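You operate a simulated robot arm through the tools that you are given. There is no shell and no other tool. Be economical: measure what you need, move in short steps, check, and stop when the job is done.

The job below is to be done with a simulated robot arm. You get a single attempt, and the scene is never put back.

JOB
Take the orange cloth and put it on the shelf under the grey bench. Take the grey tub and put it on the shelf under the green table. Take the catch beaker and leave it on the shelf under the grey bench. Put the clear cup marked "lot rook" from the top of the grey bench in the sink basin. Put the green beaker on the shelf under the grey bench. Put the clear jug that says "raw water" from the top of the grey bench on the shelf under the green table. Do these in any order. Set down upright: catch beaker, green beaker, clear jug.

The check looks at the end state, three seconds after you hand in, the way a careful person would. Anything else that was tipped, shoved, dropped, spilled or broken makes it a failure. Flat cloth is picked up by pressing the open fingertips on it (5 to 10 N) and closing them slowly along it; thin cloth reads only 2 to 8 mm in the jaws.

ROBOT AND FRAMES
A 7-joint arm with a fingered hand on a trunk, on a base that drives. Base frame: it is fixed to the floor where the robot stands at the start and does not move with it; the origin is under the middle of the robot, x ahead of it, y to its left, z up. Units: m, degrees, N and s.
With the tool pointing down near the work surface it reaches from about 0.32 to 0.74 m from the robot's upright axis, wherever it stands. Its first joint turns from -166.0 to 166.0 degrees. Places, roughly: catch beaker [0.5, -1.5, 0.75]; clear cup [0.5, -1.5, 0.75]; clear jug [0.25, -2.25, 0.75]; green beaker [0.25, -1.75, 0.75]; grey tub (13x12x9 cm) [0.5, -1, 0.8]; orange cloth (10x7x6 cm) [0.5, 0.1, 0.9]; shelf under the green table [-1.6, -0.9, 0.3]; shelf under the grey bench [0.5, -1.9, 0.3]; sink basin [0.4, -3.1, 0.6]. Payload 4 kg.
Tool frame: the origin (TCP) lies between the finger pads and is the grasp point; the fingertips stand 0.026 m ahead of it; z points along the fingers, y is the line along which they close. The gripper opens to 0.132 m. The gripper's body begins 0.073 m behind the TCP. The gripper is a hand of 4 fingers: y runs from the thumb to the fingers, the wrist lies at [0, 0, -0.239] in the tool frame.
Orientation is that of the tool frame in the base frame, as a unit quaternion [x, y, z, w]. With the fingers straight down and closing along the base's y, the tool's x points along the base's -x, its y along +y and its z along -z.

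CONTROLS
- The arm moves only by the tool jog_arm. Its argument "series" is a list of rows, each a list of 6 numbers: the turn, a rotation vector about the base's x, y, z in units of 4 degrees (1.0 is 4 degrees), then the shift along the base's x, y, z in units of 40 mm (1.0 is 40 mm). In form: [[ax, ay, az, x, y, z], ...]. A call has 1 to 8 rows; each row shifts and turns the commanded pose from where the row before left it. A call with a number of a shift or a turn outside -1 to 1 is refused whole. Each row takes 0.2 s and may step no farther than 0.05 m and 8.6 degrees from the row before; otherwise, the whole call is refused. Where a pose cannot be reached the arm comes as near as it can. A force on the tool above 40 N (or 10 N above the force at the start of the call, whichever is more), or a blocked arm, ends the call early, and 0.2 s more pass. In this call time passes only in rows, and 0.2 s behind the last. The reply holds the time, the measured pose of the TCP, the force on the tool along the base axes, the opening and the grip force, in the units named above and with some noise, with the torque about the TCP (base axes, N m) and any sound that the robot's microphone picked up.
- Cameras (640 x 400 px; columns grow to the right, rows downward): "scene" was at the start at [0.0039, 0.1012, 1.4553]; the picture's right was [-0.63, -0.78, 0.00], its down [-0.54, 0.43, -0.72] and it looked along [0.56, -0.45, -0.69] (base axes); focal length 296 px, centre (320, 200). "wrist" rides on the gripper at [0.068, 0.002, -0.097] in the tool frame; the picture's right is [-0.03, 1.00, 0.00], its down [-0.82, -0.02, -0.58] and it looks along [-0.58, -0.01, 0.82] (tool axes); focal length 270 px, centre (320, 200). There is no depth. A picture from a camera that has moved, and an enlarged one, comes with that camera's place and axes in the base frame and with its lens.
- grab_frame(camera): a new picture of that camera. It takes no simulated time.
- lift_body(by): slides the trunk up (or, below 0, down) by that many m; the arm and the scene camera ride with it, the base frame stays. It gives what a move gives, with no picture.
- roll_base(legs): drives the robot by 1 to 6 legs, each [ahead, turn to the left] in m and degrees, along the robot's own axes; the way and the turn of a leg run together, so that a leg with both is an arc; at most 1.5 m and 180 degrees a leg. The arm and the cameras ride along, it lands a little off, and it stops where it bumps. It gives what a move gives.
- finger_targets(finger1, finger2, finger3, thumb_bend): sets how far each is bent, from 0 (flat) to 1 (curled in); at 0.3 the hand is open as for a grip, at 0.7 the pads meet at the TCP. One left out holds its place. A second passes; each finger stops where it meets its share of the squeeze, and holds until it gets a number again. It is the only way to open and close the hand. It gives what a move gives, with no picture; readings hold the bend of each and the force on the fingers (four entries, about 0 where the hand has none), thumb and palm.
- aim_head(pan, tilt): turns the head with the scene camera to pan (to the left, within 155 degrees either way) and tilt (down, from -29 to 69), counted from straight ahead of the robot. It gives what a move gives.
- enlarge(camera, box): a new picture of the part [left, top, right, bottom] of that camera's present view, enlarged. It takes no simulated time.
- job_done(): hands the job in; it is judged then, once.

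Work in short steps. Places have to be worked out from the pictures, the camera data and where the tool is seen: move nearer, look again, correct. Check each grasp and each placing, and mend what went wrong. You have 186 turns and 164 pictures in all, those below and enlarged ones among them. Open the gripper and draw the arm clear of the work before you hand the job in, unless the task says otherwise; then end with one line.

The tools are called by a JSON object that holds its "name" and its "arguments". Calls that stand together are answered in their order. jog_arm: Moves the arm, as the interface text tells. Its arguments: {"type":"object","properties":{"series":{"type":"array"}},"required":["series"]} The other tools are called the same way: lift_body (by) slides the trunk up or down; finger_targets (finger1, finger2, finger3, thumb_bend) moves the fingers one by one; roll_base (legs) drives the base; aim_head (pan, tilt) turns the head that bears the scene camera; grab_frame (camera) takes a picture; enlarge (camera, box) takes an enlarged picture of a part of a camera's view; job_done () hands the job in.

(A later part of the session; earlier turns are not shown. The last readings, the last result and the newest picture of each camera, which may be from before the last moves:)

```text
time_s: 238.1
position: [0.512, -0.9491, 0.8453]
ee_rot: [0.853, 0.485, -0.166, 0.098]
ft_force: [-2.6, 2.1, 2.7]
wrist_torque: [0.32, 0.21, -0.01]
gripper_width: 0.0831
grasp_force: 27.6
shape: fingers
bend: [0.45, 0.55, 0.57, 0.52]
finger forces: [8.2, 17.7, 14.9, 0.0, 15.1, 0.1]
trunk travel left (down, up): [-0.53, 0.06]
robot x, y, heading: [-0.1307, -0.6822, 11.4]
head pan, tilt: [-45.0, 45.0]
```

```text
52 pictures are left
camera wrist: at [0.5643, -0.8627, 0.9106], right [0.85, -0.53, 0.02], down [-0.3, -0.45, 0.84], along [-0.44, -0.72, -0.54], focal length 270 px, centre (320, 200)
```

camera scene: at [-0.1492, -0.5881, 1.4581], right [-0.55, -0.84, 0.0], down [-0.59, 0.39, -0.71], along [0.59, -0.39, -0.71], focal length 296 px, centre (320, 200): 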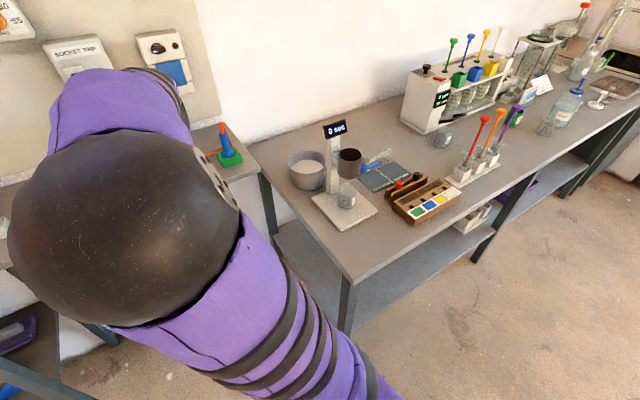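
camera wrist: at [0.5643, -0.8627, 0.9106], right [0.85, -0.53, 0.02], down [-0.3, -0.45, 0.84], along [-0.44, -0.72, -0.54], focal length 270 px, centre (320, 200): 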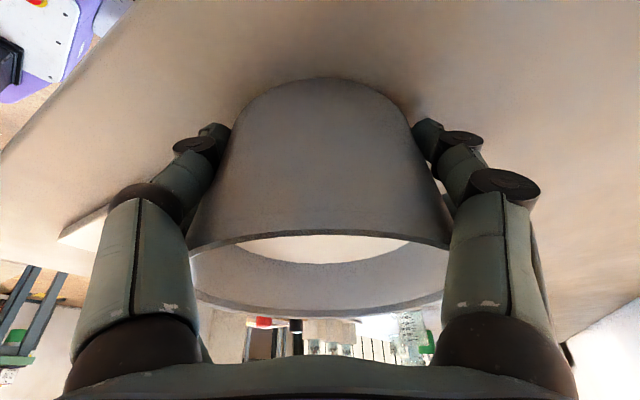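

The hand wraps the tub's taper with 28 N. I lift slowly, drifting away from the stand.

{"name": "jog_arm", "arguments": {"series": [[0, 0, 0, 0, 0, 0.3], [0, 0, 0, 0.1, 0.15, 0.5], [0, 0, 0, 0.1, 0.2, 0.7], [0, 0, 0, 0.1, 0.2, 0.8], [0, 0, 0, 0.1, 0.2, 0.8], [0, 0, 0, 0, 0, 0.9]]}}

{"name": "grab_frame", "arguments": {"camera": "wrist"}}

{"name": "enlarge", "arguments": {"camera": "scene", "box": [180, 20, 400, 220]}}

```text
time_s: 239.5
position: [0.5295, -0.9191, 1.0067]
ee_rot: [0.853, 0.485, -0.166, 0.098]
ft_force: [-0.5, 0.5, -4.0]
wrist_torque: [0.05, -0.06, 0.02]
gripper_width: 0.0831
grasp_force: 28.6
shape: fingers
bend: [0.45, 0.55, 0.57, 0.52]
finger forces: [8.8, 19.4, 15.5, 0.1, 14.0, 0.1]
trunk travel left (down, up): [-0.53, 0.06]
robot x, y, heading: [-0.1281, -0.6804, 11.6]
head pan, tilt: [-45.0, 45.0]
```

```text
51 pictures are left
camera wrist: at [0.5802, -0.8334, 1.0717], right [0.85, -0.53, 0.02], down [-0.3, -0.45, 0.84], along [-0.44, -0.72, -0.54], focal length 270 px, centre (320, 200)
```

wrist: 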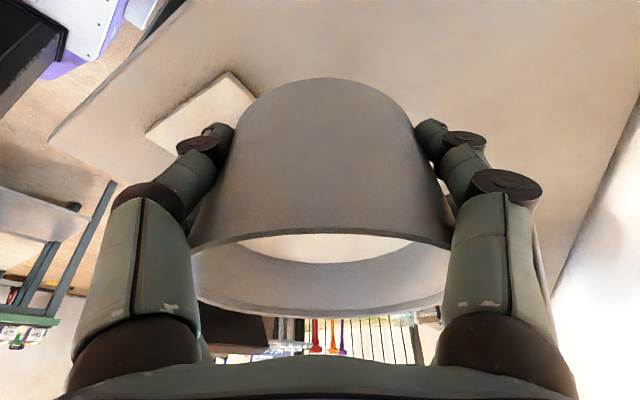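

```text
2.00 times, centred on (290, 120) of scene
camera zoom: at [-0.1488, -0.5883, 1.558], right [-0.55, -0.84, 0.0], down [-0.59, 0.39, -0.71], along [0.59, -0.39, -0.71], focal length 593 px, centre (380, 360)
```

zoom: 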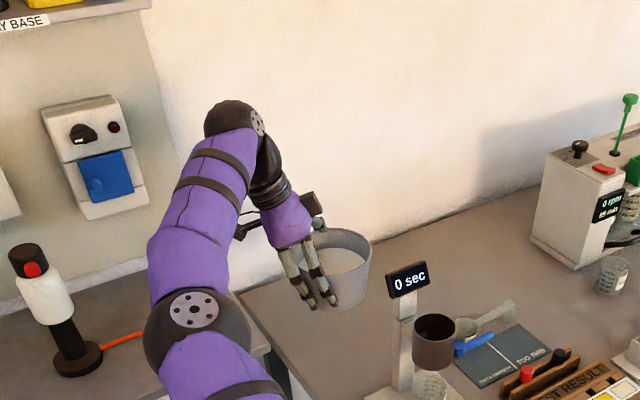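

The tub is clear of the bench. I raise it further and retract toward the robot, away from the stand and wall shelf.

{"name": "jog_arm", "arguments": {"series": [[0, 0, 0, -0.3, 0.2, 0.8], [0, 0, 0, -0.6, 0.5, 0.6], [0, 0, 0, -0.8, 0.7, 0], [0, 0, 0, -0.8, 0.7, 0], [0, 0, 0, -0.8, 0.7, 0], [0, 0, 0, -0.8, 0.7, 0], [0, 0, 0, -0.8, 0.7, 0], [0, 0, 0, -0.7, 0.6, 0]]}}

{"name": "roll_base", "arguments": {"legs": [[-0.3, 0]]}}

{"name": "grab_frame", "arguments": {"camera": "scene"}}

```text
time_s: 241.3
position: [0.307, -0.7265, 1.0637]
ee_rot: [0.853, 0.485, -0.165, 0.098]
ft_force: [-0.5, 0.1, -4.7]
wrist_torque: [0.06, -0.06, 0.02]
gripper_width: 0.0829
grasp_force: 28.5
shape: fingers
bend: [0.44, 0.55, 0.57, 0.52]
finger forces: [8.9, 18.7, 15.4, 0.0, 13.8, 0.0]
trunk travel left (down, up): [-0.53, 0.06]
robot x, y, heading: [-0.1285, -0.6801, 11.5]
head pan, tilt: [-45.0, 45.0]
```

```text
time_s: 243.3
position: [0.0156, -0.7874, 1.0636]
ee_rot: [0.853, 0.485, -0.166, 0.098]
ft_force: [-0.4, 0.0, -3.8]
wrist_torque: [0.06, -0.04, 0.01]
gripper_width: 0.0829
grasp_force: 28.4
shape: fingers
bend: [0.44, 0.55, 0.57, 0.52]
finger forces: [9.0, 18.9, 15.7, 0.0, 13.8, 0.0]
trunk travel left (down, up): [-0.53, 0.06]
robot x, y, heading: [-0.4179, -0.7446, 11.5]
head pan, tilt: [-45.0, 45.0]
```

```text
49 pictures are left
camera scene: at [-0.4404, -0.6478, 1.5581], right [-0.55, -0.83, 0.0], down [-0.59, 0.39, -0.71], along [0.59, -0.39, -0.71], focal length 296 px, centre (320, 200)
```

scene: 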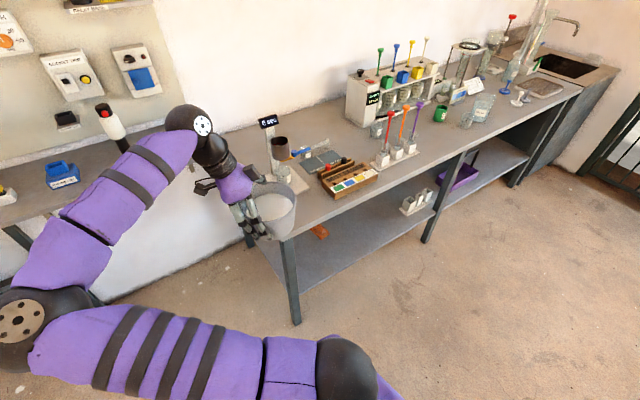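

The bench is undisturbed. I rotate the held tub about the vertical so the hand points forward, for placing under the table.

{"name": "jog_arm", "arguments": {"series": [[0, 0, 1, 0, 0, 0], [0, 0, 1, 0, 0, 0], [0, 0, 1, 0, 0, 0], [0, 0, 1, 0, 0, 0], [0, 0, 1, 0, 0, 0], [0, 0, 1, 0, 0, 0], [0, 0, 1, 0, 0, 0], [0, 0, 1, 0, 0, 0]]}}

{"name": "jog_arm", "arguments": {"series": [[0, 0, 1, 0, 0, 0], [0, 0, 1, 0, 0, 0], [0, 0, 1, 0, 0, 0], [0, 0, 1, 0, 0, 0], [0, 0, 1, 0, 0, 0], [0, 0, 1, 0, 0, 0], [0, 0, 1, 0, 0, 0], [0, 0, 1, 0, 0, 0]]}}

{"name": "jog_arm", "arguments": {"series": [[0, 0, 1, 0, 0, 0], [0, 0, 1, 0, 0, 0], [0, 0, 1, 0, 0, 0], [0, 0, 1, 0, 0, 0], [0, 0, 1, 0, 0, 0], [0, 0, 1, 0, 0, 0], [0, 0, 1, 0, 0, 0], [0, 0, 1, 0, 0, 0]]}}

{"name": "jog_arm", "arguments": {"series": [[0, 0, 1, 0, 0, 0], [0, 0, 1, 0, 0, 0], [0, 0, 1, 0, 0, 0], [0, 0, 1, 0, 0, 0], [0, 0, 1, 0, 0, 0], [0, 0, 1, 0, 0, 0], [0, 0, 1, 0, 0, 0], [0, 0, 1, 0, 0, 0]]}}

{"name": "grab_frame", "arguments": {"camera": "scene"}}

```text
time_s: 245.1
position: [0.0157, -0.7863, 1.0635]
ee_rot: [0.687, 0.701, -0.132, 0.14]
ft_force: [-0.2, 0.0, -4.0]
wrist_torque: [0.1, 0.03, -0.02]
gripper_width: 0.0829
grasp_force: 28.1
shape: fingers
bend: [0.44, 0.55, 0.57, 0.52]
finger forces: [9.0, 18.9, 15.6, 0.0, 13.8, 0.1]
trunk travel left (down, up): [-0.53, 0.06]
robot x, y, heading: [-0.4158, -0.7373, 11.5]
head pan, tilt: [-45.0, 45.0]
```

```text
time_s: 246.9
position: [0.0148, -0.7873, 1.0632]
ee_rot: [0.466, 0.863, -0.089, 0.171]
ft_force: [0.0, -0.2, -4.5]
wrist_torque: [0.06, 0.08, -0.01]
gripper_width: 0.0829
grasp_force: 28.4
shape: fingers
bend: [0.44, 0.55, 0.57, 0.52]
finger forces: [9.1, 18.7, 15.5, 0.1, 13.7, 0.1]
trunk travel left (down, up): [-0.53, 0.06]
robot x, y, heading: [-0.4175, -0.7441, 11.4]
head pan, tilt: [-45.0, 45.0]
```

```text
time_s: 248.7
position: [0.0167, -0.7864, 1.0632]
ee_rot: [0.21, 0.959, -0.038, 0.189]
ft_force: [-0.7, 0.0, -3.8]
wrist_torque: [0.04, 0.1, -0.01]
gripper_width: 0.0827
grasp_force: 28.6
shape: fingers
bend: [0.44, 0.55, 0.57, 0.52]
finger forces: [8.9, 18.8, 15.6, 0.0, 13.9, 0.0]
trunk travel left (down, up): [-0.53, 0.06]
robot x, y, heading: [-0.419, -0.7398, 11.7]
head pan, tilt: [-45.0, 45.0]
```

```text
time_s: 250.5
position: [0.0158, -0.7886, 1.0627]
ee_rot: [-0.061, 0.98, 0.015, 0.191]
ft_force: [0.2, -0.1, -4.2]
wrist_torque: [0.01, 0.08, -0.02]
gripper_width: 0.0828
grasp_force: 27.9
shape: fingers
bend: [0.44, 0.55, 0.57, 0.52]
finger forces: [9.0, 18.7, 15.3, 0.1, 13.7, 0.0]
trunk travel left (down, up): [-0.53, 0.06]
robot x, y, heading: [-0.417, -0.7425, 11.5]
head pan, tilt: [-45.0, 45.0]
```

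```text
48 pictures are left
camera scene: at [-0.4404, -0.6479, 1.5581], right [-0.55, -0.83, 0.0], down [-0.59, 0.39, -0.71], along [0.59, -0.39, -0.71], focal length 296 px, centre (320, 200)
```

scene: 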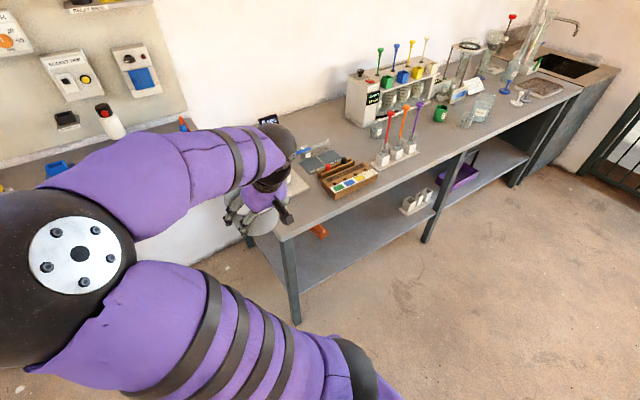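

Now I drive to face the green table at y≈-1.15.

{"name": "roll_base", "arguments": {"legs": [[0, -125.5], [0.45, 0], [0, -66]]}}

{"name": "lift_body", "arguments": {"by": -0.4}}

{"name": "aim_head", "arguments": {"pan": 0, "tilt": 35}}

{"name": "grab_frame", "arguments": {"camera": "scene"}}

```text
time_s: 261.9
position: [-0.9935, -1.0928, 1.0638]
ee_rot: [0.981, 0.026, -0.191, 0.008]
ft_force: [0.6, 1.0, -3.3]
wrist_torque: [0.0, -0.11, 0.02]
gripper_width: 0.0821
grasp_force: 28.0
shape: fingers
bend: [0.44, 0.56, 0.57, 0.52]
finger forces: [9.0, 18.2, 15.1, 0.0, 13.4, 0.0]
trunk travel left (down, up): [-0.53, 0.06]
robot x, y, heading: [-0.5607, -1.1725, -172.7]
head pan, tilt: [-45.0, 45.0]
```

```text
time_s: 265.7
position: [-0.9946, -1.0943, 0.6626]
ee_rot: [0.981, 0.026, -0.192, 0.009]
ft_force: [0.9, 0.1, -4.1]
wrist_torque: [0.04, -0.09, -0.02]
gripper_width: 0.082
grasp_force: 28.1
shape: fingers
bend: [0.44, 0.56, 0.57, 0.52]
finger forces: [8.9, 18.0, 15.2, 0.0, 13.4, 0.1]
trunk travel left (down, up): [-0.13, 0.46]
robot x, y, heading: [-0.5624, -1.1741, -172.6]
head pan, tilt: [-45.0, 45.0]
```

```text
time_s: 266.8
position: [-0.9939, -1.0945, 0.6641]
ee_rot: [0.981, 0.026, -0.192, 0.008]
ft_force: [0.2, -0.2, -4.0]
wrist_torque: [0.01, -0.07, -0.01]
gripper_width: 0.0821
grasp_force: 27.7
shape: fingers
bend: [0.44, 0.56, 0.57, 0.52]
finger forces: [9.0, 18.0, 15.2, 0.0, 13.3, 0.0]
trunk travel left (down, up): [-0.13, 0.46]
robot x, y, heading: [-0.5654, -1.1707, -172.5]
head pan, tilt: [0.0, 35.0]
```

```text
47 pictures are left
camera scene: at [-0.5725, -1.3264, 1.1729], right [-0.13, 0.99, 0.0], down [0.57, 0.07, -0.82], along [-0.81, -0.1, -0.57], focal length 296 px, centre (320, 200)
```

scene: 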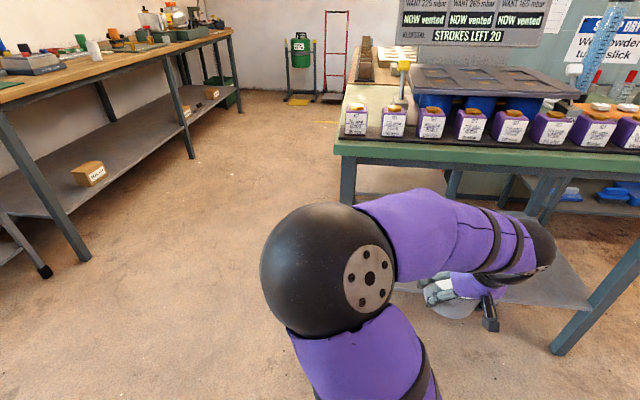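

I lower the trunk the rest and jog down so the tub base is about 5 cm above shelf level, still outside the table.

{"name": "lift_body", "arguments": {"by": -0.12}}

{"name": "jog_arm", "arguments": {"series": [[0, 0, 0, -0.5, -0.1, -0.8], [0, 0, 0, -0.5, -0.1, -0.8], [0, 0, 0, -0.5, -0.1, -0.8], [0, 0, 0, -0.5, -0.1, -0.8]]}}

{"name": "grab_frame", "arguments": {"camera": "scene"}}

```text
time_s: 268.3
position: [-0.9936, -1.094, 0.5435]
ee_rot: [0.981, 0.026, -0.192, 0.008]
ft_force: [-0.3, -0.2, -4.3]
wrist_torque: [0.01, -0.09, 0.0]
gripper_width: 0.082
grasp_force: 27.7
shape: fingers
bend: [0.44, 0.56, 0.57, 0.52]
finger forces: [8.9, 18.2, 15.3, 0.1, 13.4, 0.0]
trunk travel left (down, up): [-0.01, 0.58]
robot x, y, heading: [-0.5626, -1.1766, -172.7]
head pan, tilt: [0.0, 35.0]
```

```text
time_s: 269.3
position: [-1.0741, -1.1086, 0.414]
ee_rot: [0.981, 0.025, -0.193, 0.008]
ft_force: [0.4, -0.4, -3.9]
wrist_torque: [0.02, -0.11, -0.02]
gripper_width: 0.0817
grasp_force: 27.7
shape: fingers
bend: [0.44, 0.56, 0.57, 0.52]
finger forces: [8.9, 18.1, 15.4, 0.1, 13.3, 0.0]
trunk travel left (down, up): [-0.01, 0.58]
robot x, y, heading: [-0.5662, -1.1697, -172.8]
head pan, tilt: [0.0, 35.0]
```

```text
46 pictures are left
camera scene: at [-0.5723, -1.3264, 1.0529], right [-0.13, 0.99, 0.0], down [0.57, 0.07, -0.82], along [-0.81, -0.1, -0.57], focal length 296 px, centre (320, 200)
```

scene: 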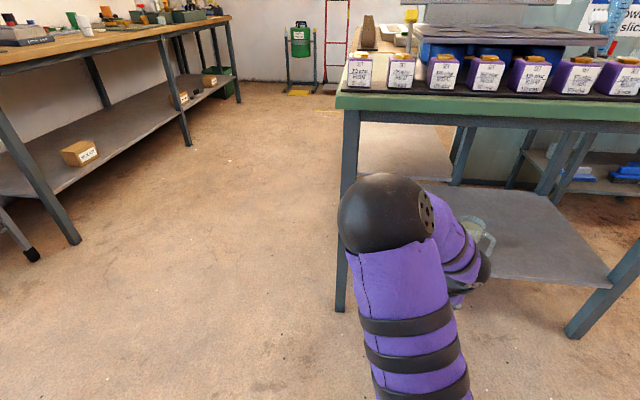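

The elbow stays well outside the table edge. I drive 0.16 m ahead, then extend in small steps.

{"name": "roll_base", "arguments": {"legs": [[0.16, 0]]}}

{"name": "jog_arm", "arguments": {"series": [[0, 0, 0, -0.9, 0, 0], [0, 0, 0, -0.9, 0, 0], [0, 0, 0, -0.9, 0, 0], [0, 0, 0, -0.9, 0, 0]]}}

{"name": "grab_frame", "arguments": {"camera": "scene"}}

{"name": "grab_frame", "arguments": {"camera": "wrist"}}

```text
time_s: 270.7
position: [-1.2312, -1.128, 0.4137]
ee_rot: [0.981, 0.025, -0.192, 0.008]
ft_force: [-0.4, 0.1, -3.4]
wrist_torque: [-0.01, -0.05, -0.03]
gripper_width: 0.0818
grasp_force: 28.4
shape: fingers
bend: [0.44, 0.56, 0.57, 0.52]
finger forces: [9.0, 18.2, 15.5, 0.1, 13.2, 0.1]
trunk travel left (down, up): [-0.01, 0.58]
robot x, y, heading: [-0.723, -1.189, -173.1]
head pan, tilt: [0.0, 35.0]
```

```text
time_s: 271.7
position: [-1.3763, -1.1272, 0.4135]
ee_rot: [0.981, 0.024, -0.192, 0.008]
ft_force: [-0.1, 0.1, -3.6]
wrist_torque: [-0.01, -0.12, 0.02]
gripper_width: 0.0816
grasp_force: 27.8
shape: fingers
bend: [0.44, 0.56, 0.57, 0.52]
finger forces: [8.9, 18.0, 15.3, 0.0, 13.2, 0.1]
trunk travel left (down, up): [-0.01, 0.58]
robot x, y, heading: [-0.7201, -1.1885, -172.7]
head pan, tilt: [0.0, 35.0]
```

```text
45 pictures are left
camera scene: at [-0.7305, -1.3463, 1.0529], right [-0.12, 0.99, 0.0], down [0.57, 0.07, -0.82], along [-0.81, -0.1, -0.57], focal length 296 px, centre (320, 200)
```

scene: 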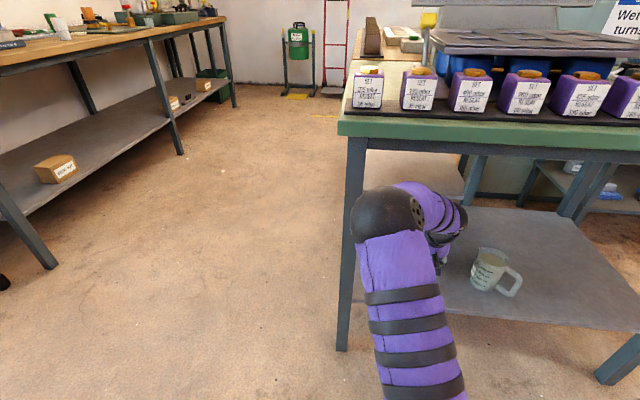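

```text
44 pictures are left
camera wrist: at [-1.277, -1.123, 0.4783], right [0.03, -1.0, 0.02], down [-0.54, 0.0, 0.84], along [-0.84, -0.03, -0.54], focal length 270 px, centre (320, 200)
```

wrist: 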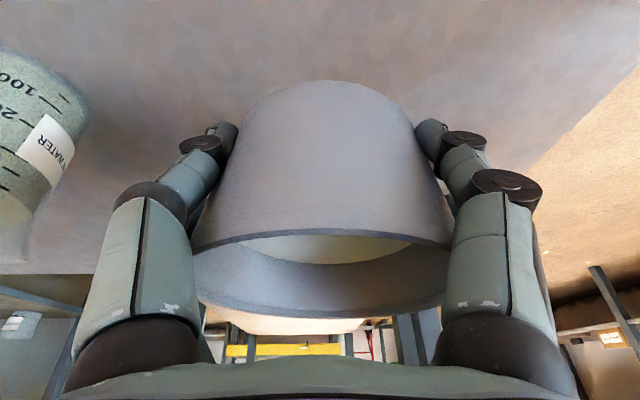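

The tub is over the shelf beside the jug with a good gap. I move 2.5 cm deeper and lower gently.

{"name": "jog_arm", "arguments": {"series": [[0, 0, 0, -0.6, 0, 0], [0, 0, 0, 0, 0, -0.6], [0, 0, 0, 0, 0, -0.4], [0, 0, 0, 0, 0, -0.3]]}}

{"name": "grab_frame", "arguments": {"camera": "wrist"}}

```text
time_s: 272.7
position: [-1.3976, -1.128, 0.3626]
ee_rot: [0.981, 0.024, -0.191, 0.009]
ft_force: [-0.4, 0.2, -3.7]
wrist_torque: [0.03, -0.07, 0.01]
gripper_width: 0.0817
grasp_force: 27.7
shape: fingers
bend: [0.44, 0.56, 0.57, 0.52]
finger forces: [8.8, 18.0, 15.4, 0.1, 13.1, 0.1]
trunk travel left (down, up): [-0.01, 0.58]
robot x, y, heading: [-0.7196, -1.1907, -172.9]
head pan, tilt: [0.0, 35.0]
```

```text
43 pictures are left
camera wrist: at [-1.2993, -1.1231, 0.4275], right [0.03, -1.0, 0.02], down [-0.54, 0.0, 0.84], along [-0.84, -0.03, -0.54], focal length 270 px, centre (320, 200)
```

wrist: 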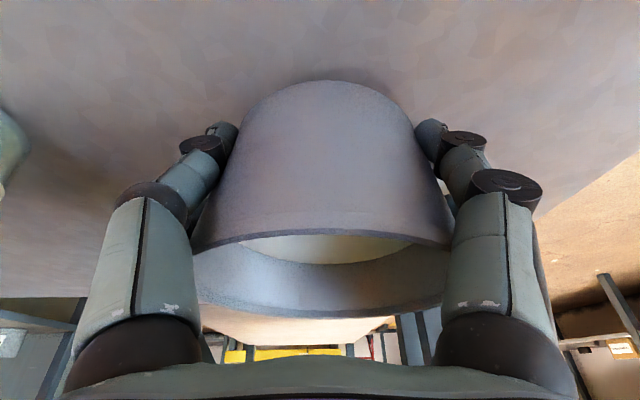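

{"name": "jog_arm", "arguments": {"series": [[0, 0, 0, 0, 0, -0.15], [0, 0, 0, 0, 0, -0.12], [0, 0, 0, 0, 0, -0.1], [0, 0, 0, 0, 0, -0.1]]}}

```text
time_s: 273.7
position: [-1.3998, -1.1277, 0.3466]
ee_rot: [0.981, 0.025, -0.193, 0.008]
ft_force: [4.4, -1.2, 9.7]
wrist_torque: [0.48, -0.19, -0.14]
gripper_width: 0.0818
grasp_force: 27.9
shape: fingers
bend: [0.44, 0.56, 0.57, 0.53]
finger forces: [9.1, 18.9, 14.7, 0.1, 14.1, 0.0]
trunk travel left (down, up): [-0.01, 0.58]
robot x, y, heading: [-0.7214, -1.1915, -172.8]
head pan, tilt: [0.0, 35.0]
```

The tub rests on the shelf. I open the hand wide and lift straight up.

{"name": "finger_targets", "arguments": {"finger1": 0.22, "finger2": 0.22, "finger3": 0.22, "thumb_bend": 0.22}}

{"name": "jog_arm", "arguments": {"series": [[0, 0, 0, 0, 0, 0.3], [0, 0, 0, 0, 0, 0.5], [0, 0, 0, 0, 0, 0.6], [0, 0, 0, 0, 0, 0.6]]}}

{"name": "grab_frame", "arguments": {"camera": "wrist"}}

```text
time_s: 274.7
position: [-1.3992, -1.1264, 0.3446]
ee_rot: [0.981, 0.025, -0.192, 0.008]
ft_force: [0.8, -2.4, 3.5]
wrist_torque: [-0.08, 0.02, 0.03]
gripper_width: 0.1492
grasp_force: 3.0
shape: fingers
bend: [0.22, 0.21, 0.22, 0.22]
finger forces: [0.1, 4.3, 0.9, 0.0, 0.0, 0.0]
trunk travel left (down, up): [-0.01, 0.58]
robot x, y, heading: [-0.7233, -1.194, -173.0]
head pan, tilt: [0.0, 35.0]
```

```text
time_s: 275.7
position: [-1.3989, -1.1254, 0.4231]
ee_rot: [0.981, 0.024, -0.192, 0.009]
ft_force: [0.5, -0.1, 0.2]
wrist_torque: [0.0, -0.04, -0.04]
gripper_width: 0.1497
grasp_force: 0.0
shape: fingers
bend: [0.22, 0.22, 0.22, 0.22]
finger forces: [0.0, 0.0, 0.1, 0.1, 0.0, 0.0]
trunk travel left (down, up): [-0.01, 0.58]
robot x, y, heading: [-0.7201, -1.19, -173.1]
head pan, tilt: [0.0, 35.0]
```

```text
42 pictures are left
camera wrist: at [-1.2997, -1.1216, 0.488], right [0.03, -1.0, 0.02], down [-0.54, 0.0, 0.84], along [-0.84, -0.03, -0.54], focal length 270 px, centre (320, 200)
```

wrist: 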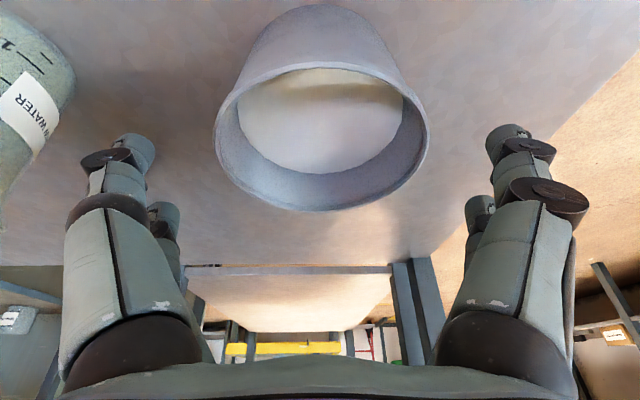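

The tub stands on the shelf. I back straight out, retreat the base, and raise the trunk.

{"name": "jog_arm", "arguments": {"series": [[0, 0, 0, 0.2, 0, 0.2], [0, 0, 0, 1, 0, 0], [0, 0, 0, 1, 0, 0], [0, 0, 0, 1, 0, 0], [0, 0, 0, 1, 0, 0]]}}

{"name": "roll_base", "arguments": {"legs": [[-0.25, 0]]}}

{"name": "lift_body", "arguments": {"by": 0.4}}

{"name": "grab_frame", "arguments": {"camera": "scene"}}

```text
time_s: 276.9
position: [-1.2298, -1.1274, 0.4313]
ee_rot: [0.981, 0.024, -0.192, 0.008]
ft_force: [-0.8, -1.2, -0.4]
wrist_torque: [-0.01, -0.01, 0.0]
gripper_width: 0.1496
grasp_force: 0.0
shape: fingers
bend: [0.22, 0.22, 0.22, 0.22]
finger forces: [0.0, 0.0, 0.0, 0.0, 0.0, 0.0]
trunk travel left (down, up): [-0.01, 0.58]
robot x, y, heading: [-0.7249, -1.1935, -172.9]
head pan, tilt: [0.0, 35.0]
```

```text
time_s: 278.8
position: [-0.9817, -1.0972, 0.4306]
ee_rot: [0.981, 0.026, -0.192, 0.008]
ft_force: [0.5, 0.0, -0.5]
wrist_torque: [0.01, -0.03, 0.02]
gripper_width: 0.1493
grasp_force: 0.0
shape: fingers
bend: [0.22, 0.22, 0.22, 0.22]
finger forces: [0.1, 0.1, 0.1, 0.0, 0.1, 0.0]
trunk travel left (down, up): [-0.01, 0.58]
robot x, y, heading: [-0.4746, -1.1582, -172.8]
head pan, tilt: [0.0, 35.0]
```

```text
time_s: 282.6
position: [-0.9813, -1.0962, 0.8313]
ee_rot: [0.981, 0.024, -0.191, 0.008]
ft_force: [-0.5, 0.1, -1.2]
wrist_torque: [0.01, 0.02, 0.0]
gripper_width: 0.1496
grasp_force: 0.0
shape: fingers
bend: [0.22, 0.22, 0.22, 0.22]
finger forces: [0.0, 0.0, 0.0, 0.0, 0.0, 0.0]
trunk travel left (down, up): [-0.41, 0.18]
robot x, y, heading: [-0.4733, -1.1614, -172.8]
head pan, tilt: [0.0, 35.0]
```

```text
41 pictures are left
camera scene: at [-0.4818, -1.3153, 1.4528], right [-0.12, 0.99, 0.0], down [0.57, 0.07, -0.82], along [-0.81, -0.1, -0.57], focal length 296 px, centre (320, 200)
```

scene: 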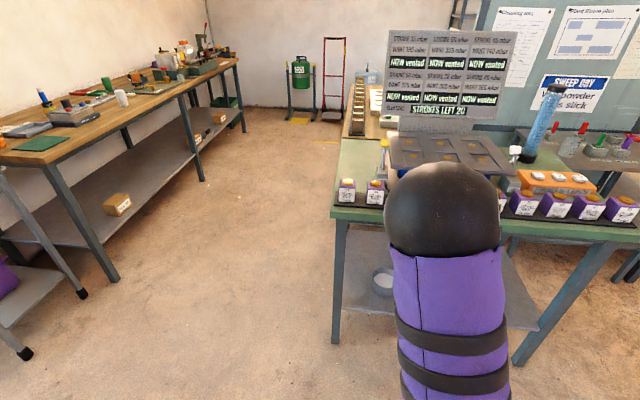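

Jug and tub are both on the green table's shelf. Next is the green beaker at ≈(0.338,-1.867). I tilt the hand to about 48°, raise it, narrow it, and drive toward the bench.

{"name": "jog_arm", "arguments": {"series": [[0, 1, 0, 0.3, 0, 0.9], [0, 1, 0, 0.3, 0, 0.9], [0, 1, 0, 0.3, 0, 0.9], [0, 1, 0, 0.3, 0, 0.9], [0, 1, 0, 0.3, 0, 0.9], [0, 1, 0, 0.3, 0, 0.8], [0, 0.5, 0, 0.3, 0, 0]]}}

{"name": "finger_targets", "arguments": {"finger1": 0.36, "finger2": 0.36, "finger3": 0.36, "thumb_bend": 0.36}}

{"name": "roll_base", "arguments": {"legs": [[0, 112], [0.48, 0], [0, 36]]}}

{"name": "aim_head", "arguments": {"pan": 0, "tilt": 45}}

{"name": "grab_frame", "arguments": {"camera": "scene"}}

{"name": "grab_frame", "arguments": {"camera": "wrist"}}

```text
time_s: 284.2
position: [-0.8983, -1.0947, 1.0437]
ee_rot: [0.913, 0.026, -0.407, 0.003]
ft_force: [-0.4, -0.3, 0.4]
wrist_torque: [0.03, 0.0, 0.0]
gripper_width: 0.1494
grasp_force: 0.1
shape: fingers
bend: [0.22, 0.22, 0.22, 0.22]
finger forces: [0.0, 0.1, 0.1, 0.1, 0.0, 0.0]
trunk travel left (down, up): [-0.41, 0.18]
robot x, y, heading: [-0.4699, -1.1622, -172.8]
head pan, tilt: [0.0, 35.0]
```

```text
time_s: 285.2
position: [-0.898, -1.0954, 1.0434]
ee_rot: [0.913, 0.026, -0.407, 0.003]
ft_force: [-0.2, -0.2, -0.3]
wrist_torque: [0.0, 0.06, 0.05]
gripper_width: 0.114
grasp_force: 0.0
shape: fingers
bend: [0.36, 0.36, 0.36, 0.36]
finger forces: [0.0, 0.0, 0.0, 0.1, 0.0, 0.0]
trunk travel left (down, up): [-0.41, 0.18]
robot x, y, heading: [-0.4746, -1.1585, -172.8]
head pan, tilt: [0.0, 35.0]
```

```text
time_s: 295.1
position: [0.1083, -1.8388, 1.044]
ee_rot: [0.212, 0.888, -0.103, 0.395]
ft_force: [-0.2, -0.3, 0.3]
wrist_torque: [-0.04, 0.03, 0.0]
gripper_width: 0.1138
grasp_force: 0.2
shape: fingers
bend: [0.36, 0.36, 0.36, 0.36]
finger forces: [0.1, 0.0, 0.1, 0.0, 0.1, 0.0]
trunk travel left (down, up): [-0.41, 0.18]
robot x, y, heading: [-0.2284, -1.5638, -22.9]
head pan, tilt: [0.0, 35.0]
```

```text
time_s: 295.9
position: [0.1072, -1.8387, 1.0424]
ee_rot: [0.213, 0.888, -0.104, 0.394]
ft_force: [-0.1, 0.4, -0.9]
wrist_torque: [-0.03, -0.04, -0.01]
gripper_width: 0.1137
grasp_force: 0.0
shape: fingers
bend: [0.36, 0.36, 0.36, 0.36]
finger forces: [0.0, 0.0, 0.1, 0.1, 0.0, 0.0]
trunk travel left (down, up): [-0.41, 0.18]
robot x, y, heading: [-0.229, -1.5679, -23.0]
head pan, tilt: [0.0, 45.0]
```

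```text
40 pictures are left
camera scene: at [-0.149, -1.4355, 1.4381], right [-0.39, -0.92, 0.0], down [-0.65, 0.28, -0.71], along [0.65, -0.28, -0.71], focal length 296 px, centre (320, 200)
```

scene: 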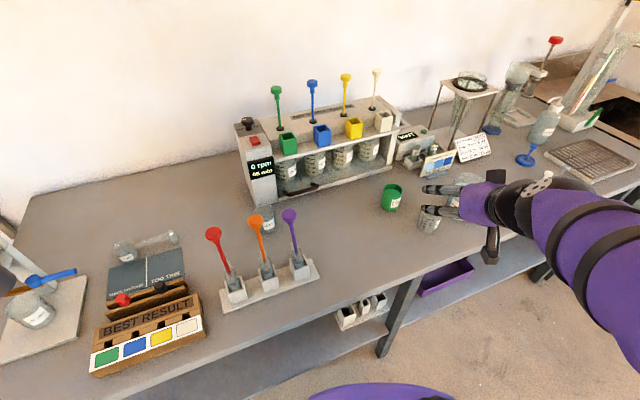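

```text
39 pictures are left
camera wrist: at [0.0036, -1.7819, 1.0578], right [0.47, 0.88, 0.0], down [0.1, -0.06, 0.99], along [0.87, -0.47, -0.12], focal length 270 px, centre (320, 200)
```

wrist: 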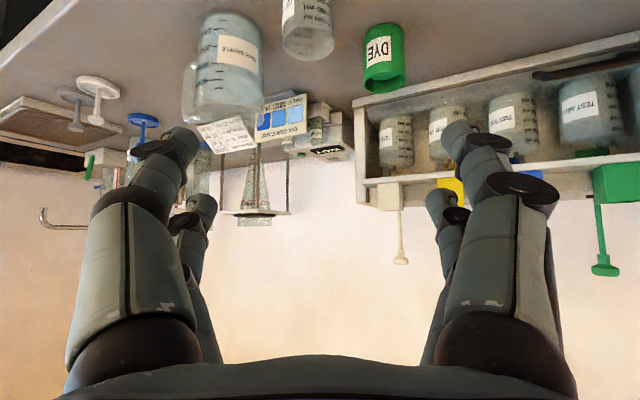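

The green beaker is at (0.341,-1.871), and a small clear beaker stands close at (0.25,-1.93). I narrow the hand and yaw to about -44° to stay clear of it, going to a stand-off pose.

{"name": "finger_targets", "arguments": {"finger1": 0.43, "finger2": 0.43, "finger3": 0.43, "thumb_bend": 0.43}}

{"name": "jog_arm", "arguments": {"series": [[0, 0, -1, 0.82, 0.2, -0.5], [0, 0, -1, 0.82, 0.2, -0.55], [0, 0, -1, 0.82, 0.2, -0.55], [0, 0, -1, 0.82, 0.2, -0.55], [0, 0, 0, 0.82, 0.2, -0.55]]}}

{"name": "grab_frame", "arguments": {"camera": "wrist"}}

```text
time_s: 296.9
position: [0.1063, -1.8392, 1.0429]
ee_rot: [0.212, 0.888, -0.103, 0.394]
ft_force: [-0.4, 0.8, 0.3]
wrist_torque: [-0.03, -0.03, 0.04]
gripper_width: 0.0903
grasp_force: 0.0
shape: fingers
bend: [0.43, 0.43, 0.43, 0.43]
finger forces: [0.0, 0.0, 0.0, 0.0, 0.0, 0.1]
trunk travel left (down, up): [-0.41, 0.18]
robot x, y, heading: [-0.2289, -1.5663, -23.0]
head pan, tilt: [0.0, 45.0]
```

```text
time_s: 298.1
position: [0.2738, -1.7987, 0.9352]
ee_rot: [0.333, 0.848, -0.16, 0.379]
ft_force: [0.4, 0.0, -2.5]
wrist_torque: [-0.18, -0.09, -0.06]
gripper_width: 0.09
grasp_force: 0.0
shape: fingers
bend: [0.43, 0.43, 0.43, 0.43]
finger forces: [0.0, 0.0, 0.1, 0.0, 0.0, 0.0]
trunk travel left (down, up): [-0.41, 0.18]
robot x, y, heading: [-0.23, -1.5646, -23.0]
head pan, tilt: [0.0, 45.0]
```

```text
38 pictures are left
camera wrist: at [0.1896, -1.7159, 0.9496], right [0.7, 0.71, 0.0], down [0.08, -0.08, 0.99], along [0.71, -0.69, -0.11], focal length 270 px, centre (320, 200)
```

wrist: 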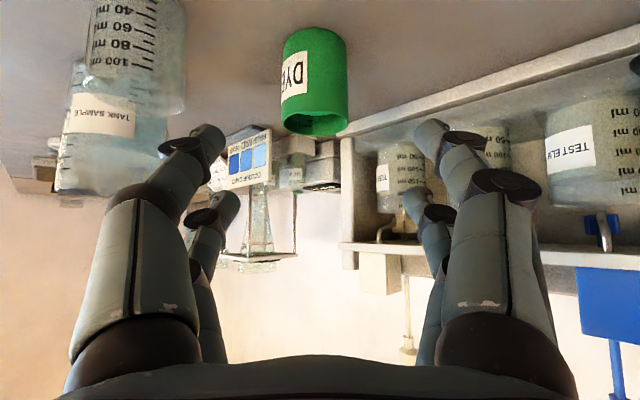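

The beaker is centred about 9 cm ahead. I move over it at height, then lower straight down to z≈0.848.

{"name": "jog_arm", "arguments": {"series": [[0, 0, 0, 0.75, -0.75, 0], [0, 0, 0, 0.75, -0.75, 0], [0, 0, 0, 0, 0, -0.6], [0, 0, 0, 0, 0, -0.6]]}}

{"name": "grab_frame", "arguments": {"camera": "wrist"}}

{"name": "enlarge", "arguments": {"camera": "scene", "box": [340, 130, 520, 270]}}

```text
time_s: 299.1
position: [0.3323, -1.8583, 0.887]
ee_rot: [0.334, 0.85, -0.156, 0.377]
ft_force: [-0.4, 0.2, 0.1]
wrist_torque: [-0.04, -0.02, 0.01]
gripper_width: 0.0899
grasp_force: 0.0
shape: fingers
bend: [0.43, 0.43, 0.43, 0.43]
finger forces: [0.1, 0.0, 0.1, 0.0, 0.0, 0.1]
trunk travel left (down, up): [-0.41, 0.18]
robot x, y, heading: [-0.2293, -1.5716, -22.8]
head pan, tilt: [0.0, 45.0]
```

```text
37 pictures are left
camera wrist: at [0.2482, -1.7749, 0.9014], right [0.7, 0.72, 0.0], down [0.08, -0.08, 0.99], along [0.71, -0.69, -0.11], focal length 270 px, centre (320, 200)
```

wrist: 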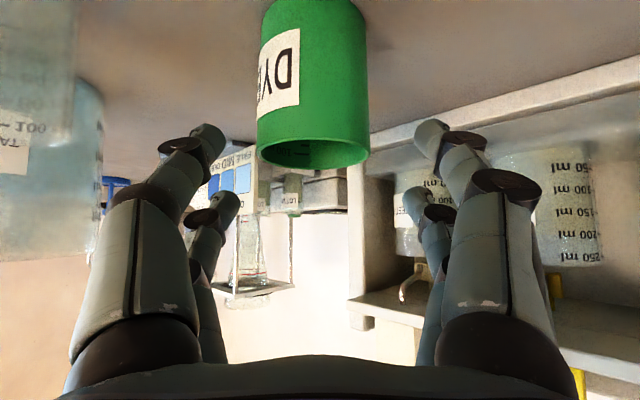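

```text
2.86 times, centred on (430, 200) of scene
camera zoom: at [-0.1491, -1.4354, 1.4381], right [-0.39, -0.92, 0.0], down [-0.65, 0.28, -0.71], along [0.65, -0.28, -0.71], focal length 847 px, centre (6, 200)
```

zoom: 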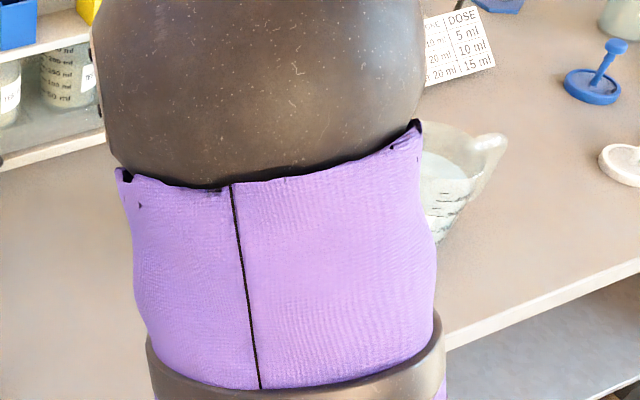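

Nearly centred; the beaker is about 1.5 cm further along. I advance slightly and lower to grasp height.

{"name": "jog_arm", "arguments": {"series": [[0, 0, 0, 0.2, -0.25, -0.4], [0, 0, 0, 0, 0, -0.5]]}}

{"name": "finger_targets", "arguments": {"finger1": 0.75, "finger2": 0.75, "finger3": 0.75, "thumb_bend": 0.75}}

{"name": "grab_frame", "arguments": {"camera": "wrist"}}

```text
time_s: 299.7
position: [0.3402, -1.8678, 0.8526]
ee_rot: [0.335, 0.85, -0.159, 0.375]
ft_force: [-0.1, 0.2, -1.5]
wrist_torque: [-0.01, -0.04, -0.01]
gripper_width: 0.0898
grasp_force: 0.1
shape: fingers
bend: [0.43, 0.43, 0.43, 0.43]
finger forces: [0.0, 0.1, 0.0, 0.1, 0.0, 0.0]
trunk travel left (down, up): [-0.41, 0.18]
robot x, y, heading: [-0.2303, -1.5704, -23.0]
head pan, tilt: [0.0, 45.0]
```

```text
time_s: 300.7
position: [0.3395, -1.8679, 0.8525]
ee_rot: [0.335, 0.85, -0.159, 0.375]
ft_force: [-0.2, -1.4, 0.2]
wrist_torque: [-0.02, 0.06, 0.01]
gripper_width: 0.0424
grasp_force: 17.7
shape: fingers
bend: [0.55, 0.73, 0.74, 0.66]
finger forces: [9.5, 7.7, 2.6, 0.0, 15.2, 0.0]
trunk travel left (down, up): [-0.41, 0.18]
robot x, y, heading: [-0.2284, -1.5668, -22.9]
head pan, tilt: [0.0, 45.0]
```

```text
35 pictures are left
camera wrist: at [0.2554, -1.7845, 0.8672], right [0.7, 0.71, 0.0], down [0.08, -0.08, 0.99], along [0.71, -0.7, -0.11], focal length 270 px, centre (320, 200)
```

wrist: 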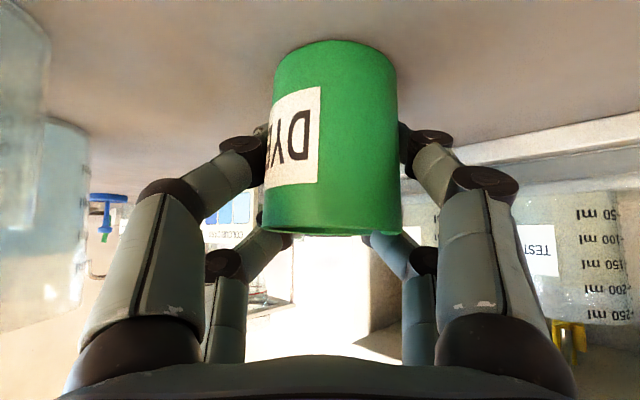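

The green beaker is gripped with the digits wrapped around it. I lift straight up and check.

{"name": "jog_arm", "arguments": {"series": [[0, 0, 0, 0, 0, 0.3], [0, 0, 0, 0, 0, 0.6], [0, 0, 0, 0, 0, 0.9], [0, 0, 0, 0, 0, 0.9], [0, 0, 0, 0, 0, 0.9], [0, 0, 0, -0.5, 0.4, 0.5]]}}

{"name": "grab_frame", "arguments": {"camera": "wrist"}}

```text
time_s: 302.1
position: [0.3226, -1.8511, 1.0175]
ee_rot: [0.333, 0.85, -0.157, 0.377]
ft_force: [0.0, -0.3, -1.1]
wrist_torque: [0.0, 0.0, 0.0]
gripper_width: 0.0385
grasp_force: 11.9
shape: fingers
bend: [0.55, 0.73, 0.74, 0.67]
finger forces: [9.0, 2.3, 0.0, 0.0, 12.2, 0.0]
trunk travel left (down, up): [-0.41, 0.18]
robot x, y, heading: [-0.2269, -1.5676, -23.1]
head pan, tilt: [0.0, 45.0]
```

```text
34 pictures are left
camera wrist: at [0.2376, -1.7687, 1.0308], right [0.7, 0.72, 0.0], down [0.08, -0.08, 0.99], along [0.71, -0.69, -0.12], focal length 270 px, centre (320, 200)
```

wrist: 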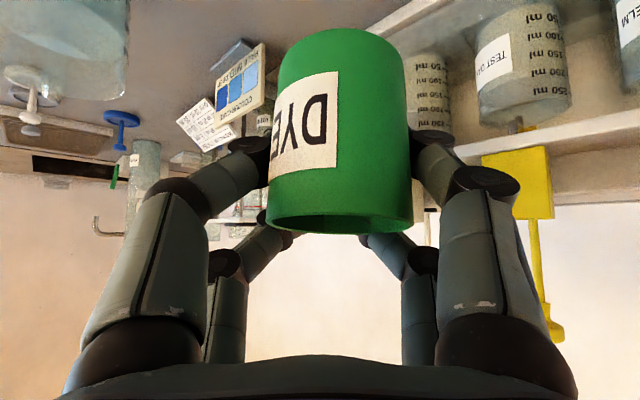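

Two fingers have lost contact as the beaker settled inward. I close them a little more to firm the wrap.

{"name": "finger_targets", "arguments": {"finger2": 0.84, "finger3": 0.84}}

{"name": "grab_frame", "arguments": {"camera": "wrist"}}

```text
time_s: 303.1
position: [0.3225, -1.8519, 1.0152]
ee_rot: [0.334, 0.85, -0.157, 0.376]
ft_force: [0.5, 0.5, -1.4]
wrist_torque: [0.0, -0.02, -0.02]
gripper_width: 0.0371
grasp_force: 10.0
shape: fingers
bend: [0.54, 0.75, 0.79, 0.68]
finger forces: [9.4, 0.4, 0.0, 0.0, 10.6, 0.0]
trunk travel left (down, up): [-0.41, 0.18]
robot x, y, heading: [-0.2255, -1.5733, -22.9]
head pan, tilt: [0.0, 45.0]
```

```text
33 pictures are left
camera wrist: at [0.2372, -1.7694, 1.0305], right [0.7, 0.72, 0.0], down [0.08, -0.08, 0.99], along [0.71, -0.69, -0.12], focal length 270 px, centre (320, 200)
```

wrist: 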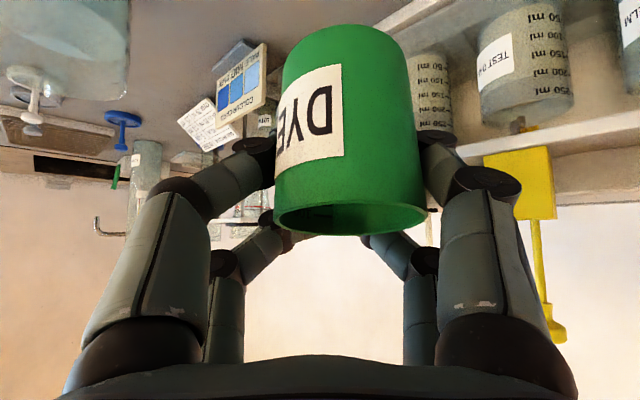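

The beaker is starting to pivot because it is pinched off-centre. I set it back on the free bench spot below to regrasp, lowering carefully.

{"name": "jog_arm", "arguments": {"series": [[0, 0, 0, 0, 0, -0.9], [0, 0, 0, 0, 0, -0.9], [0, 0, 0, 0, 0, -0.9], [0, 0, 0, 0, 0, -0.5], [0, 0, 0, 0, 0, -0.25], [0, 0, 0, 0, 0, -0.15]]}}

{"name": "grab_frame", "arguments": {"camera": "wrist"}}

```text
time_s: 304.5
position: [0.3185, -1.854, 0.8711]
ee_rot: [0.334, 0.849, -0.158, 0.376]
ft_force: [0.0, -0.1, -1.6]
wrist_torque: [0.0, 0.01, 0.01]
gripper_width: 0.0363
grasp_force: 9.5
shape: fingers
bend: [0.54, 0.75, 0.79, 0.68]
finger forces: [9.4, 0.1, 0.0, 0.0, 10.1, 0.0]
trunk travel left (down, up): [-0.41, 0.18]
robot x, y, heading: [-0.2312, -1.5712, -22.9]
head pan, tilt: [0.0, 45.0]
```

```text
32 pictures are left
camera wrist: at [0.2337, -1.7698, 0.8858], right [0.7, 0.72, 0.0], down [0.08, -0.08, 0.99], along [0.71, -0.69, -0.12], focal length 270 px, centre (320, 200)
```

wrist: 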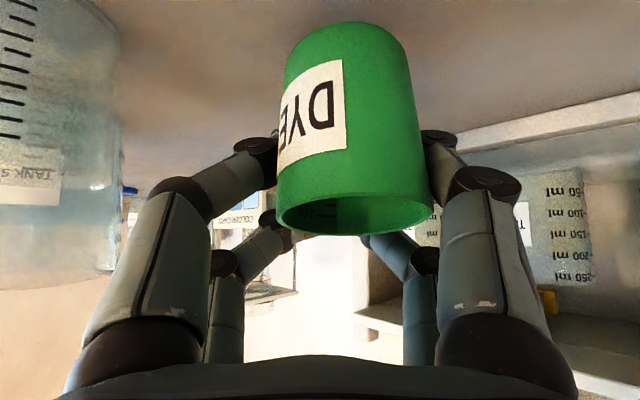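

{"name": "jog_arm", "arguments": {"series": [[0, 0, 0, 0, 0, -0.15], [0, 0, 0, 0, 0, -0.12], [0, 0, 0, 0, 0, -0.1], [0, 0, 0, 0, 0, -0.1]]}}

{"name": "grab_frame", "arguments": {"camera": "wrist"}}

```text
time_s: 305.5
position: [0.3203, -1.853, 0.8531]
ee_rot: [0.334, 0.85, -0.157, 0.377]
ft_force: [0.6, -1.0, 4.2]
wrist_torque: [0.1, 0.06, -0.03]
gripper_width: 0.0345
grasp_force: 10.8
shape: fingers
bend: [0.54, 0.75, 0.79, 0.67]
finger forces: [8.0, 4.2, 0.0, 0.1, 9.5, 0.0]
trunk travel left (down, up): [-0.41, 0.18]
robot x, y, heading: [-0.227, -1.5679, -23.1]
head pan, tilt: [0.0, 45.0]
```

```text
31 pictures are left
camera wrist: at [0.2352, -1.7698, 0.8671], right [0.7, 0.72, 0.0], down [0.08, -0.08, 0.99], along [0.71, -0.69, -0.11], focal length 270 px, centre (320, 200)
```

wrist: 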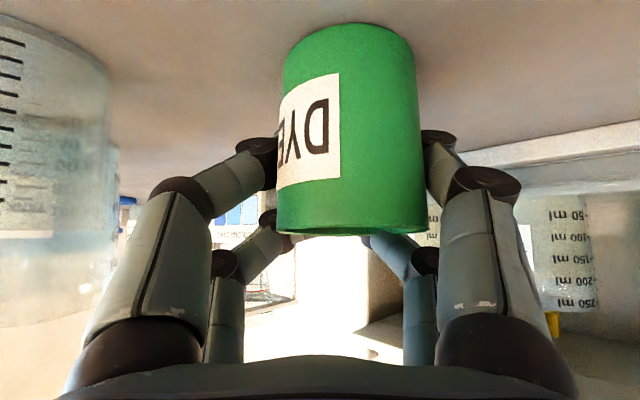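

The base touched and the beaker righted itself. I open the hand and check it stands.

{"name": "finger_targets", "arguments": {"finger1": 0.43, "finger2": 0.43, "finger3": 0.43, "thumb_bend": 0.43}}

{"name": "grab_frame", "arguments": {"camera": "wrist"}}

```text
time_s: 306.5
position: [0.3205, -1.8523, 0.8533]
ee_rot: [0.334, 0.85, -0.158, 0.376]
ft_force: [0.0, 0.6, -1.1]
wrist_torque: [0.0, 0.0, 0.0]
gripper_width: 0.0892
grasp_force: 0.0
shape: fingers
bend: [0.43, 0.43, 0.43, 0.43]
finger forces: [0.0, 0.0, 0.1, 0.1, 0.0, 0.0]
trunk travel left (down, up): [-0.41, 0.18]
robot x, y, heading: [-0.231, -1.5695, -23.0]
head pan, tilt: [0.0, 45.0]
```

```text
30 pictures are left
camera wrist: at [0.2352, -1.7695, 0.8666], right [0.7, 0.72, 0.0], down [0.08, -0.08, 0.99], along [0.71, -0.69, -0.12], focal length 270 px, centre (320, 200)
```

wrist: 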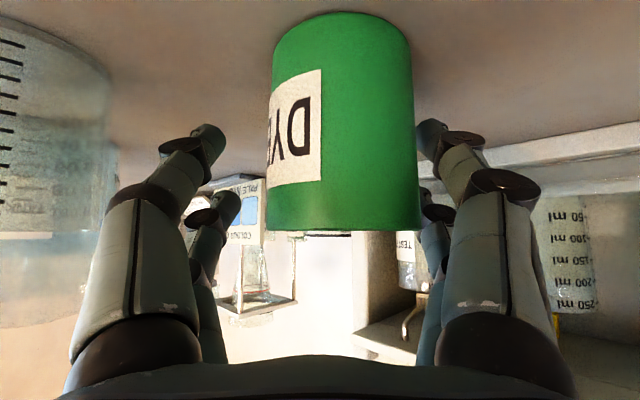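

It stands upright. The beaker's centre is about 1.3 cm nearer than the TCP, so I back off by that, lower 1 cm, and regrasp with even closing.

{"name": "jog_arm", "arguments": {"series": [[0, 0, 0, -0.25, 0.24, 0], [0, 0, 0, 0, 0, -0.25]]}}

{"name": "finger_targets", "arguments": {"finger1": 0.62, "finger2": 0.62, "finger3": 0.62, "thumb_bend": 0.62}}

{"name": "grab_frame", "arguments": {"camera": "wrist"}}

```text
time_s: 307.1
position: [0.3086, -1.8435, 0.8432]
ee_rot: [0.334, 0.85, -0.157, 0.376]
ft_force: [0.8, -0.2, 0.0]
wrist_torque: [0.02, 0.03, 0.0]
gripper_width: 0.0894
grasp_force: 0.1
shape: fingers
bend: [0.43, 0.43, 0.43, 0.43]
finger forces: [0.1, 0.0, 0.0, 0.0, 0.1, 0.1]
trunk travel left (down, up): [-0.41, 0.18]
robot x, y, heading: [-0.2312, -1.5695, -22.7]
head pan, tilt: [0.0, 45.0]
```

```text
time_s: 308.1
position: [0.3082, -1.842, 0.8419]
ee_rot: [0.334, 0.85, -0.157, 0.377]
ft_force: [-0.1, 0.6, 1.0]
wrist_torque: [0.0, 0.03, -0.01]
gripper_width: 0.0425
grasp_force: 4.6
shape: fingers
bend: [0.57, 0.62, 0.62, 0.59]
finger forces: [4.4, 0.1, 0.0, 0.0, 4.4, 0.0]
trunk travel left (down, up): [-0.41, 0.18]
robot x, y, heading: [-0.2282, -1.5685, -22.8]
head pan, tilt: [0.0, 45.0]
```

```text
29 pictures are left
camera wrist: at [0.2245, -1.7596, 0.8568], right [0.7, 0.72, 0.0], down [0.08, -0.08, 0.99], along [0.71, -0.69, -0.12], focal length 270 px, centre (320, 200)
```

wrist: 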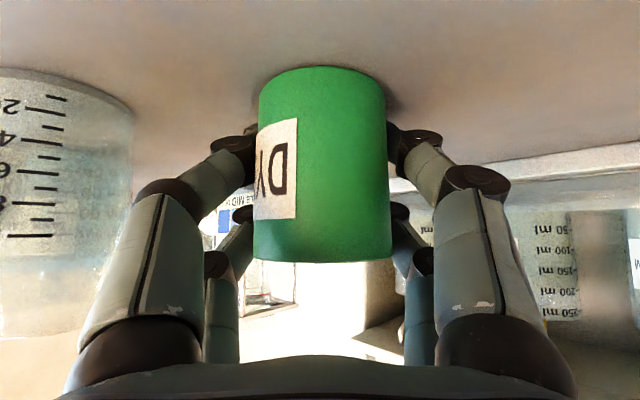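

Only the first finger and thumb touch, with the tips hooking the far side. I open, back off 1.8 cm more and go 8 mm lower, then close again.

{"name": "finger_targets", "arguments": {"finger1": 0.43, "finger2": 0.43, "finger3": 0.43, "thumb_bend": 0.43}}

{"name": "jog_arm", "arguments": {"series": [[0, 0, 0, -0.32, 0.31, 0], [0, 0, 0, 0, 0, -0.2]]}}

{"name": "finger_targets", "arguments": {"finger1": 0.7, "finger2": 0.7, "finger3": 0.7, "thumb_bend": 0.7}}

{"name": "grab_frame", "arguments": {"camera": "wrist"}}

```text
time_s: 309.1
position: [0.3097, -1.8431, 0.8417]
ee_rot: [0.333, 0.85, -0.157, 0.376]
ft_force: [-0.2, 0.5, -0.2]
wrist_torque: [-0.01, 0.04, 0.01]
gripper_width: 0.0892
grasp_force: 0.0
shape: fingers
bend: [0.43, 0.43, 0.43, 0.43]
finger forces: [0.1, 0.1, 0.1, 0.1, 0.0, 0.0]
trunk travel left (down, up): [-0.41, 0.18]
robot x, y, heading: [-0.2286, -1.566, -22.9]
head pan, tilt: [0.0, 45.0]
```

```text
time_s: 309.7
position: [0.2977, -1.8301, 0.8384]
ee_rot: [0.336, 0.847, -0.158, 0.38]
ft_force: [-1.5, -0.7, 20.2]
wrist_torque: [0.69, -0.82, 0.01]
gripper_width: 0.0906
grasp_force: 9.9
shape: fingers
bend: [0.44, 0.43, 0.43, 0.43]
finger forces: [19.5, 0.0, 0.1, 0.0, 0.1, 0.0]
trunk travel left (down, up): [-0.41, 0.18]
robot x, y, heading: [-0.2288, -1.5663, -23.1]
head pan, tilt: [0.0, 45.0]
```

```text
time_s: 310.7
position: [0.2987, -1.8288, 0.8385]
ee_rot: [0.334, 0.848, -0.157, 0.38]
ft_force: [9.9, -1.3, 34.3]
wrist_torque: [1.09, -1.76, -0.35]
gripper_width: 0.0557
grasp_force: 26.5
shape: fingers
bend: [0.5, 0.58, 0.66, 0.66]
finger forces: [32.7, 11.1, 2.2, 0.0, 7.8, 0.1]
trunk travel left (down, up): [-0.41, 0.18]
robot x, y, heading: [-0.2272, -1.5693, -22.8]
head pan, tilt: [0.0, 45.0]
```

```text
28 pictures are left
camera wrist: at [0.2137, -1.7466, 0.8516], right [0.7, 0.72, 0.01], down [0.07, -0.08, 0.99], along [0.71, -0.69, -0.11], focal length 270 px, centre (320, 200)
```

wrist: 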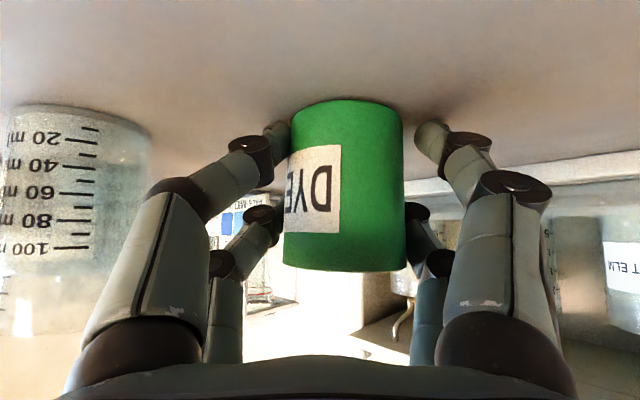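

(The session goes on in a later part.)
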